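You operate a simulated robot arm through the tools that you are given. There is no shell and no other tool. Be economical: measure what you need, move in short steps, check, and stop when the job is done.

Carry out the task below with a simulated robot arm. There is one attempt and no reset: what you move stays moved.

Task
Take the flat bar and put it on the top of the blue bench.
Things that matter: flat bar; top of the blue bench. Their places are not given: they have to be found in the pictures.

Only the result counts: the job must be done as asked and must still hold three seconds after the hand-in. Knocking over, shifting, dropping, spilling or breaking anything else fails it.

Robot
A 6-joint arm with a two-finger parallel gripper, fixed in place. Base frame: the origin is at the foot of the arm, x ahead of it, y to its left, z up; the work surface is at about z = 0. Lengths are in mm, angles in degrees, forces in N, time in s.
With the tool pointing down near the work surface it reaches from about 140 to 580 mm from the base axis. Its first joint turns from -66.0 to 66.0 degrees. Payload 2.1 kg.
The TCP is the grasp point between the finger pads, 30 mm short of the fingertips. In the tool frame z runs along the fingers and y along their closing line. The gripper opens to 94 mm. The fingers are 28 mm wide and 10 mm thick; the gripper's body (50 by 96 mm) begins 55 mm behind the TCP.
Orientation is told as [roll, pitch, yaw] about the base's x, y, z axes, in that order, counted from this pose: with the fingers straight down and closing along the base's y, the tool's x points along the base's -x, its y along +y and its z along -z.

Tools
- The arm moves only by the tool nudge_tool. Its arguments are lists of equal length, an entry for each row: "offset": the shift along the base's x, y, z in mm, a list of three; "turn": the turn, a rotation vector about the base's x, y, z in degrees, a list of three; "jaw": the gripper command, from -1 (fully open) to 1 (shut), values between in proportion. In form: {"offset": [[tx, ty, tz], ...], "turn": [[ax, ay, az], ...], "jaw": [jaw, ...]}. A call has 1 to 10 rows; each row is the pose to reach, as a shift and turn from the pose commanded when the call began. A row lasts 0.2 s, in which the tool goes at most 50 mm and 8.6 degrees; a call with a longer step from one row to the next is refused whole, and so is a gripper value outside its range. A pose out of reach is approached as far as the arm can. The call stops where the force on the tool passes 40 N (or 10 N more than at its start, if that is more) or the arm is blocked; 0.2 s more then pass. Each finger travels about 72 mm/s and halts on what it meets, pressing with about 21 N; the grip force reading is that of the motor and also rises with nothing between the fingers. The clock runs only during rows and for 0.2 s after the last one: add rows that repeat a pose to give the fingers time. It gives the time, the measured TCP pose, the force on the tool (base axes), the opening and the grip force at its end, in the units of the frame above (readings bear some noise).
- Cameras (640 x 400 px; columns grow to the right, rows downward): "scene" is fixed at [54.4, -371.5, 477.5]; the picture's right is [0.77, -0.63, 0.00], its down [-0.39, -0.48, -0.79] and it looks along [0.50, 0.61, -0.62] (base axes); focal length 330 px, centre (320, 200). "wrist" rides on the gripper at [-37, 0, -58] in the tool frame; the picture's right is [0.00, -1.00, 0.00], its down [0.97, 0.00, -0.24] and it looks along [0.24, 0.00, 0.97] (tool axes); focal length 218 px, centre (320, 200).
- camera(camera): a new picture of that camera. It takes no simulated time.
- point_at(camera, pixels): for up to 12 pixels [column, row] of the newest picture of that camera ("zoom" is the newest enlarged one), the place [x, y, z] in the base frame of the surface seen there, good to about 3 mm. It takes no simulated time.
- enlarge(camera, box): a new picture of the part [left, top, right, bottom] of that camera's present view, enlarged. It takes no simulated time.
- hand_in(): hands the job in; it is judged then, once.

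Keep the steps short. Do not move on a guess: measure, check each grasp and each placing, and mend mistakes. In all there are 60 turns and 22 pictures (those below and enlarged ones count). Leave the gripper open and the arm clear of the work at the hand-in unless told otherwise, and finish with a single line.

The tools are called after "Request:" as name(argument=value, ...) on one line, values as JSON. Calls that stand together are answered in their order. nudge_tool: Moves the arm, as the interface text tells. Its arguments: {"type":"object","properties":{"offset":{"type":"array"},"turn":{"type":"array"},"jaw":{"type":"array"}},"required":["offset","turn","jaw"]} The other tools are called the same way: camera (camera) takes a picture; point_at (camera, pixels) gives the place of the surface under pixels of a picture; enlarge (camera, box) takes an enlarged picture of a part of a camera's view; hand_in () hands the job in.

At the start:

```text
t: 0.0
tool_pos: [379.7, 17.2, 250.0]
tcp_rot: [0.0, -0.1, -0.1]
contact_force: [0.7, 0.3, -0.3]
grip_width: 94.0
grasp_force: 0.0
```

scene: 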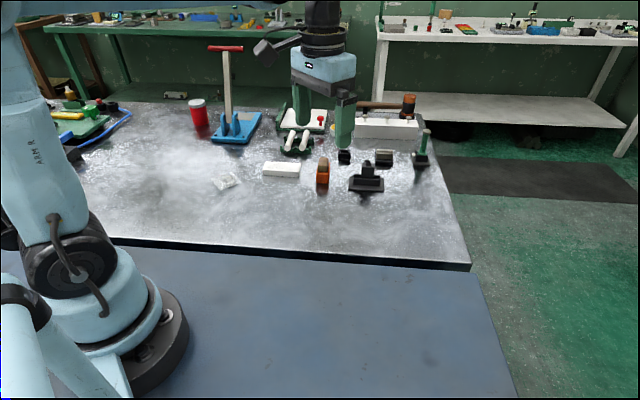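
wrist: 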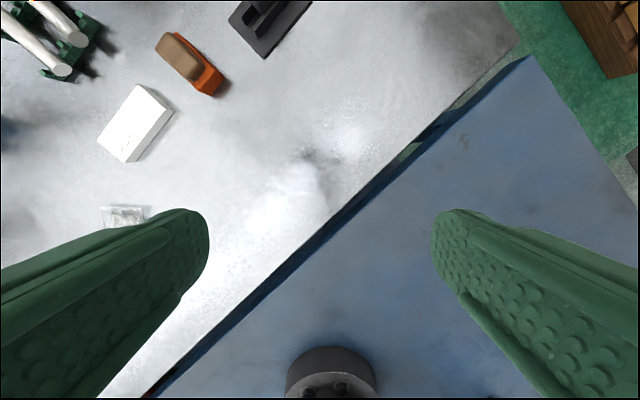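

I'll start with an enlarged view of the objects in the middle of the scene picture.

Request:
enlarge(camera="scene", box=[170, 80, 450, 255])

Request:
enlarge(camera="scene", box=[40, 80, 260, 218])

```text
2.29 times, centred on (310, 168) of scene
```

zoom: 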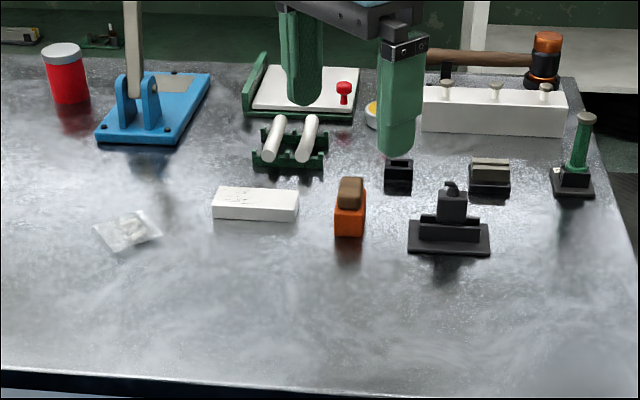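

```text
2.90 times, centred on (150, 149) of scene
```

zoom: 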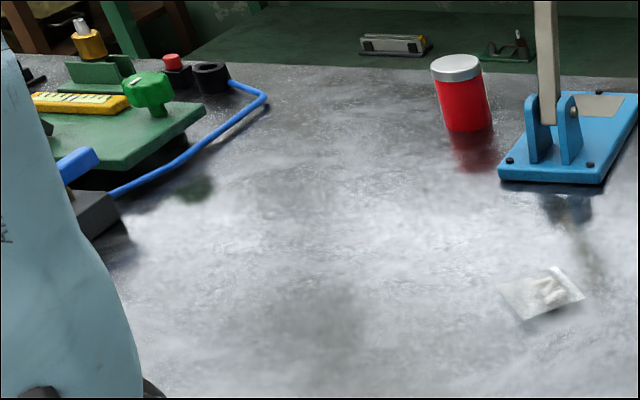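

The white block at (281,170) and the blue foreground surface are candidates for the bar and the bench. I'll measure the heights of both and of the other objects.

Request:
camera(camera="scene")

Request:
point_at(camera="scene", pixels=[[281, 166], [350, 300], [300, 270], [450, 300], [300, 225], [226, 182], [384, 151], [322, 163], [366, 170], [344, 155], [240, 138], [400, 240]])

Request:
enlarge(camera="scene", box=[250, 130, 410, 230])

```text
17 pictures are left
```

scene: 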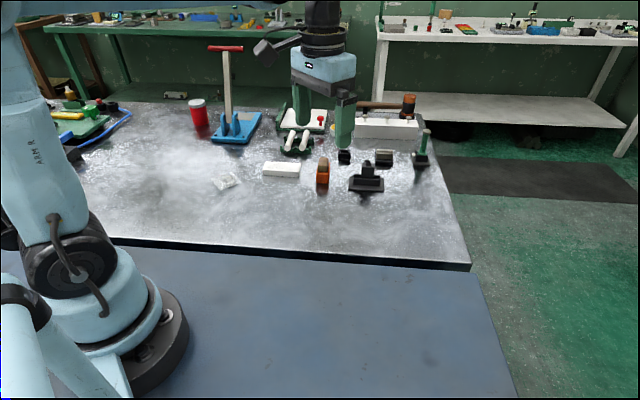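

```text
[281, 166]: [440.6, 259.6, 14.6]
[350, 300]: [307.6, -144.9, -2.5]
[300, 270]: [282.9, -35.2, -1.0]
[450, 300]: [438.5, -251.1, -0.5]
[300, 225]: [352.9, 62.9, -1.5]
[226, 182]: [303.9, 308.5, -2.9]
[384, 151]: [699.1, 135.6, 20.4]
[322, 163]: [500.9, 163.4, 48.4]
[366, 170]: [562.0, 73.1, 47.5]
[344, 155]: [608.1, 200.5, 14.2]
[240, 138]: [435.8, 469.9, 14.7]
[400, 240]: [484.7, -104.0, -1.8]
```

```text
4.00 times, centred on (330, 180) of scene
```

zoom: 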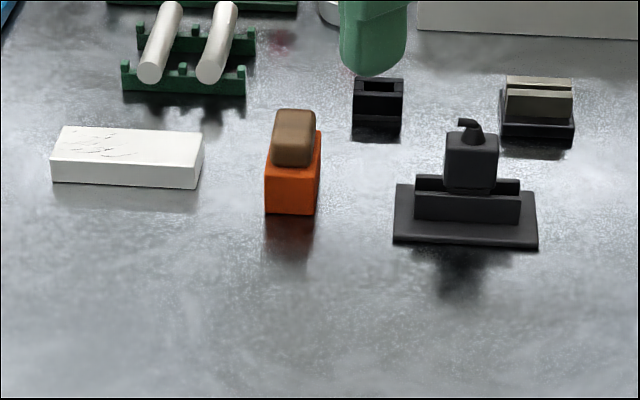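

The blue foreground at z≈0 lies within reach, while the blue lever plate at (240,138) is out of reach. Before settling on the white block, I'll check the left part of the table and the block's corners.

Request:
point_at(camera="zoom", pixels=[[66, 129], [200, 135], [194, 160], [56, 158], [125, 145], [295, 135], [196, 185], [54, 180]])

Request:
point_at(camera="scene", pixels=[[70, 115], [95, 125], [70, 155], [112, 105], [200, 244], [200, 255], [370, 258], [370, 266], [200, 248], [370, 262]])

Request:
enlarge(camera="wrist", box=[0, 0, 320, 200])

```text
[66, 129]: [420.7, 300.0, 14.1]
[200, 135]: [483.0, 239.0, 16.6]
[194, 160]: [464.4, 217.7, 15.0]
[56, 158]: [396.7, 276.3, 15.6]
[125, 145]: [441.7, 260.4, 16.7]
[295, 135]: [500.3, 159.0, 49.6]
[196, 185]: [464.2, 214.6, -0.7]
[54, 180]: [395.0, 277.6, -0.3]
```

```text
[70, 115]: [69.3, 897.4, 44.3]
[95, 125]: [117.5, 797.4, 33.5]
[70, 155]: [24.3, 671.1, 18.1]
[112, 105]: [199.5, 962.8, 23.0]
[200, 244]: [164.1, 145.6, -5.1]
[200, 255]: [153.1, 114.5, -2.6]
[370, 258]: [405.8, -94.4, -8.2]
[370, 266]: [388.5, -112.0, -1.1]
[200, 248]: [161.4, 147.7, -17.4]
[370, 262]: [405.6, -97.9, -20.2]
```

```text
2.00 times, centred on (160, 100) of wrist
```

zoom: 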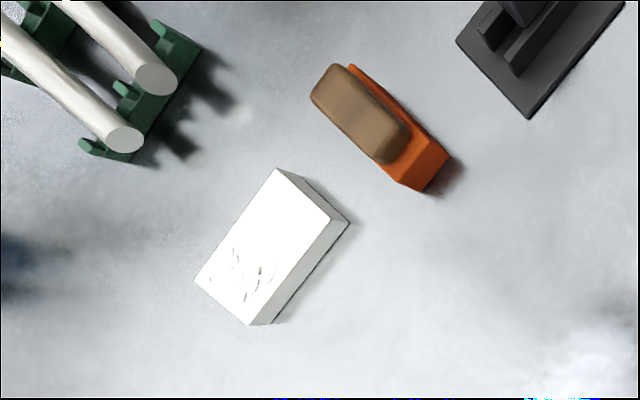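

The white block measures about 90 × 34 × 15 mm and is centred near (441,258). Its long axis is at about −41°, it's the only plain flat bar in reach, and it lies free on the grey table. I'll move above it, turn by −41° and partly close the fingers.

Request:
nudge_tool(offset=[[10, 40, -16], [20, 80, -33], [30, 120, -50], [40, 160, -66], [51, 200, -83], [61, 241, -100], [61, 241, -100], [61, 241, -100]], turn=[[0, 0, -7], [0, 0, -14], [0, 0, -21], [0, 0, -28], [0, 0, -35], [0, 0, -41], [0, 0, -41], [0, 0, -41]], jaw=[-0.3, -0.3, -0.3, -0.3, -0.3, -0.3, -0.3, -0.3])

Request:
camera(camera="wrist")

```text
t: 1.8
tool_pos: [440.3, 258.5, 150.4]
tcp_rot: [0.0, 0.0, -41.0]
contact_force: [0.7, 0.0, 0.1]
grip_width: 61.2
grasp_force: 0.0
```

```text
14 pictures are left
```

wrist: 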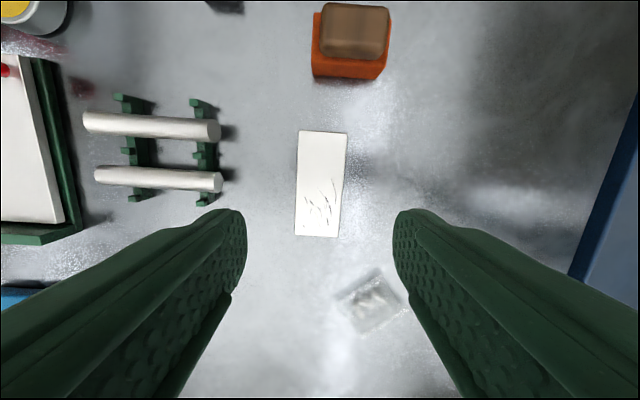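

The block is centred between the fingers and seems turned by about 3°. I'll measure its corners in this picture.

Request:
point_at(camera="wrist", pixels=[[301, 134], [344, 136], [335, 234], [298, 233], [320, 184], [370, 305], [210, 185]])

```text
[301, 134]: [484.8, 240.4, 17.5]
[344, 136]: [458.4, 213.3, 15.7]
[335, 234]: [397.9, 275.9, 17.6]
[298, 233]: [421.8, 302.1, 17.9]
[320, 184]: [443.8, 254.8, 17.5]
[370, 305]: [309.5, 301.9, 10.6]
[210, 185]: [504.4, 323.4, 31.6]
```

The corners give a centre of (441,258), a yaw of about −44.5° and a top at about 17 mm. I'll turn 3.5° more and go down to TCP z≈34, which puts the fingertips about 4 mm above the table.

Request:
nudge_tool(offset=[[0, 0, -30], [0, 0, -60], [0, 0, -85], [0, 0, -100], [0, 0, -110], [0, 0, -116], [0, 0, -116]], turn=[[0, 0, -3.5], [0, 0, -3.5], [0, 0, -3.5], [0, 0, -3.5], [0, 0, -3.5], [0, 0, -3.5], [0, 0, -3.5]], jaw=[-0.3, -0.3, -0.3, -0.3, -0.3, -0.3, -0.3])

Request:
camera(camera="wrist")

```text
t: 3.4
tool_pos: [441.2, 259.5, 33.7]
tcp_rot: [0.1, 0.0, -44.5]
contact_force: [-0.2, -0.7, 0.0]
grip_width: 60.9
grasp_force: 0.0
```

```text
13 pictures are left
```

wrist: 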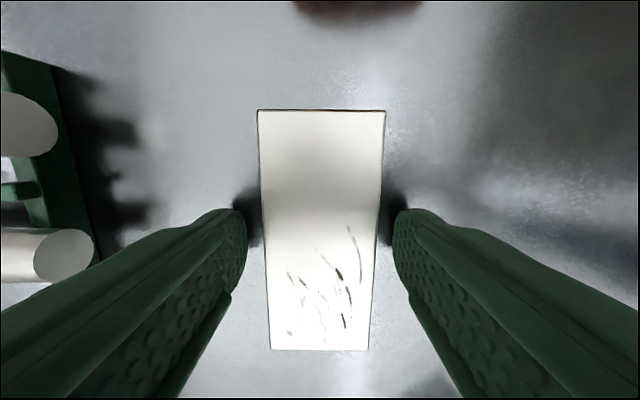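

The fingers straddle the block, are aligned with it and touch nothing. Next I'll close them.

Request:
nudge_tool(offset=[[0, 0, 0], [0, 0, 0], [0, 0, 0], [0, 0, 0], [0, 0, 0]], turn=[[0, 0, 0], [0, 0, 0], [0, 0, 0], [0, 0, 0], [0, 0, 0]], jaw=[0.2, 1, 1, 1, 1])

```text
t: 4.6
tool_pos: [441.8, 258.3, 33.3]
tcp_rot: [0.0, 0.0, -44.5]
contact_force: [-0.2, -0.5, 0.1]
grip_width: 41.6
grasp_force: 21.2
```

The fingers stopped at 41.6 mm with a force of 21 N, so the block is held. I'll lift it a little and check.

Request:
nudge_tool(offset=[[0, 0, 10], [0, 0, 30], [0, 0, 60], [0, 0, 90], [0, 0, 90]], turn=[[0, 0, 0], [0, 0, 0], [0, 0, 0], [0, 0, 0], [0, 0, 0]], jaw=[1, 1, 1, 1, 1])

Request:
camera(camera="scene")

Request:
camera(camera="wrist")

```text
t: 5.8
tool_pos: [441.8, 258.9, 124.6]
tcp_rot: [0.1, 0.0, -44.4]
contact_force: [0.0, -0.1, -5.0]
grip_width: 41.6
grasp_force: 20.8
```

```text
12 pictures are left
```

scene: 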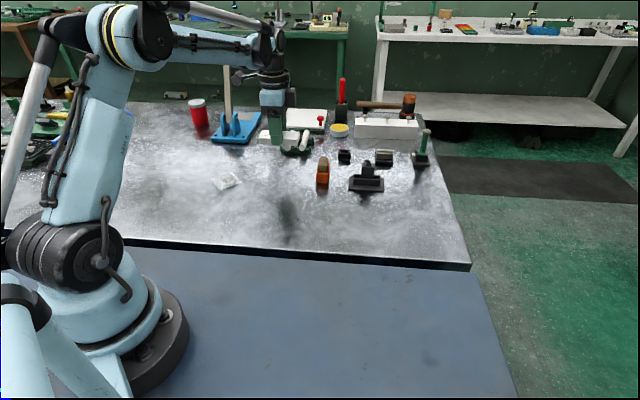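

```text
11 pictures are left
```

wrist: 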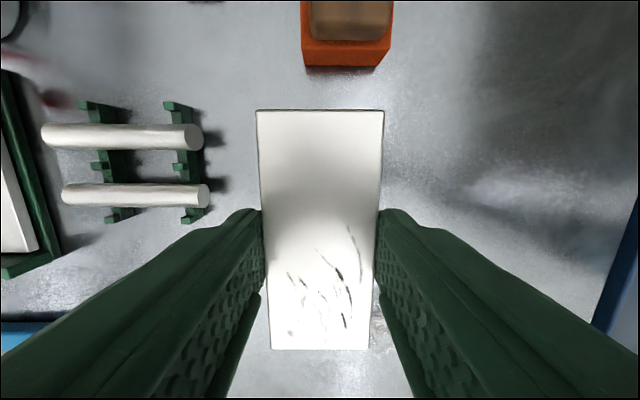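

The bar is held level and the other objects haven't moved. A clear spot on the blue bench lies around (280,−150), about 100 mm inside its edge. I'll carry the bar over in two calls.

Request:
nudge_tool(offset=[[-5, -13, 0], [-16, -41, 0], [-29, -74, 0], [-42, -107, 0], [-55, -140, 0], [-68, -172, 0], [-79, -200, 0], [-83, -210, 0]], turn=[[0, 0, 0], [0, 0, 0], [0, 0, 0], [0, 0, 0], [0, 0, 0], [0, 0, 0], [0, 0, 0], [0, 0, 0]], jaw=[1, 1, 1, 1, 1, 1, 1, 1])

Request:
nudge_tool(offset=[[-5, -13, 0], [-16, -41, 0], [-29, -74, 0], [-42, -107, 0], [-55, -140, 0], [-67, -170, 0], [-75, -190, 0], [-79, -199, 0], [-79, -199, 0]], turn=[[0, 0, 0], [0, 0, 0], [0, 0, 0], [0, 0, 0], [0, 0, 0], [0, 0, 0], [0, 0, 0], [0, 0, 0], [0, 0, 0]], jaw=[1, 1, 1, 1, 1, 1, 1, 1, 1])

Request:
camera(camera="scene")

Request:
camera(camera="wrist")

```text
t: 7.6
tool_pos: [354.6, 48.0, 124.3]
tcp_rot: [0.0, 0.1, -44.5]
contact_force: [-0.5, -0.8, -5.4]
grip_width: 41.7
grasp_force: 20.7
```

```text
t: 9.6
tool_pos: [277.5, -150.6, 124.6]
tcp_rot: [0.1, 0.0, -44.4]
contact_force: [0.4, -0.1, -4.7]
grip_width: 41.8
grasp_force: 20.9
```

```text
10 pictures are left
```

scene: 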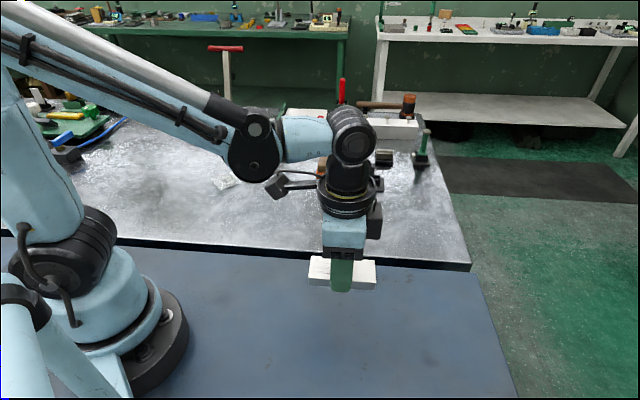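

```text
9 pictures are left
```

wrist: 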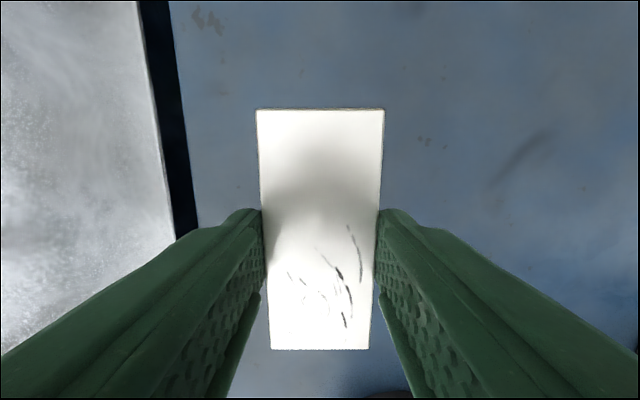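

The bar is over clear blue bench, whose top is at z≈−1 to −2 here. I'll lower it to just above the surface, slowing down at the end.

Request:
nudge_tool(offset=[[0, 0, -20], [0, 0, -45], [0, 0, -65], [0, 0, -78], [0, 0, -85], [0, 0, -88], [0, 0, -88]], turn=[[0, 0, 0], [0, 0, 0], [0, 0, 0], [0, 0, 0], [0, 0, 0], [0, 0, 0], [0, 0, 0]], jaw=[1, 1, 1, 1, 1, 1, 1])

Request:
nudge_tool(offset=[[0, 0, -1], [0, 0, -2], [0, 0, -2]], turn=[[0, 0, 0], [0, 0, 0], [0, 0, 0]], jaw=[1, 1, 1])

```text
t: 11.2
tool_pos: [278.0, -150.4, 36.1]
tcp_rot: [0.0, 0.0, -44.6]
contact_force: [0.2, -0.7, -5.7]
grip_width: 41.5
grasp_force: 21.0
```

```text
t: 12.0
tool_pos: [277.6, -149.3, 33.6]
tcp_rot: [0.1, 0.0, -44.5]
contact_force: [-0.5, 0.2, -5.4]
grip_width: 41.7
grasp_force: 21.2
```

There is no contact yet: the force is still −5.4 N, which is just the bar's weight. I'll go down in 0.5 mm steps.

Request:
nudge_tool(offset=[[0, 0, -0.5], [0, 0, -1], [0, 0, -1]], turn=[[0, 0, 0], [0, 0, 0], [0, 0, 0]], jaw=[1, 1, 1])

```text
t: 12.8
tool_pos: [278.8, -150.2, 33.4]
tcp_rot: [0.0, 0.1, -44.5]
contact_force: [-3.0, 1.3, 15.8]
grip_width: 41.7
grasp_force: 21.0
```

The force has swung to +15.8 N, so the bar is resting on the bench. Now I'll open the fingers partway and rise straight up.

Request:
nudge_tool(offset=[[0, 0, 0.3], [0, 0, 0.3], [0, 0, 0.3], [0, 0, 0.3]], turn=[[0, 0, 0], [0, 0, 0], [0, 0, 0], [0, 0, 0]], jaw=[0, -0.4, -0.4, -0.4])

Request:
nudge_tool(offset=[[0, 0, 15], [0, 0, 45], [0, 0, 85], [0, 0, 125], [0, 0, 160], [0, 0, 160]], turn=[[0, 0, 0], [0, 0, 0], [0, 0, 0], [0, 0, 0], [0, 0, 0], [0, 0, 0]], jaw=[-0.4, -0.4, -0.4, -0.7, -1, -1])

Request:
camera(camera="scene")

Request:
camera(camera="wrist")

```text
t: 13.8
tool_pos: [277.8, -149.2, 35.0]
tcp_rot: [0.0, 0.0, -44.6]
contact_force: [0.1, 0.3, -0.6]
grip_width: 65.8
grasp_force: 0.1
```

```text
t: 15.2
tool_pos: [276.5, -151.2, 195.3]
tcp_rot: [0.0, 0.0, -44.5]
contact_force: [0.2, -0.9, 0.0]
grip_width: 94.1
grasp_force: 0.2
```

```text
8 pictures are left
```

scene: 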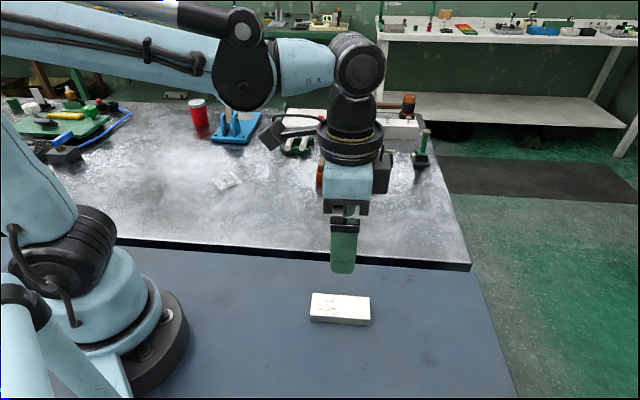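

```text
7 pictures are left
```

wrist: 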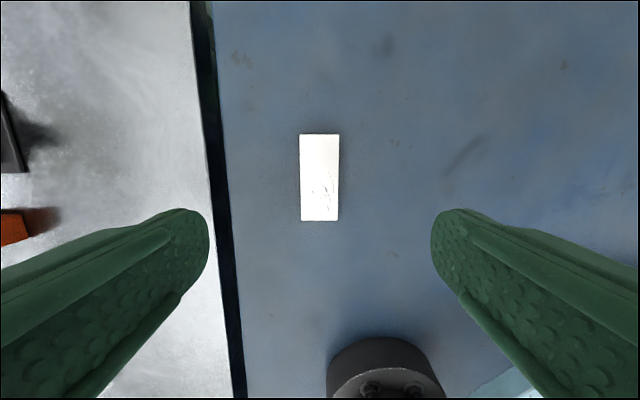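

The bar lies flat on the blue bench, at (340,309) in the scene picture. The gripper is open and well clear, and the other objects look unmoved, so I'll hand in.

Request:
hand_in()

```text
The job is handed in.
```

I took the white block to be the flat bar; it now lies flat on top of the blue bench near (278, −150), with the gripper open and clear, and the job is handed in.
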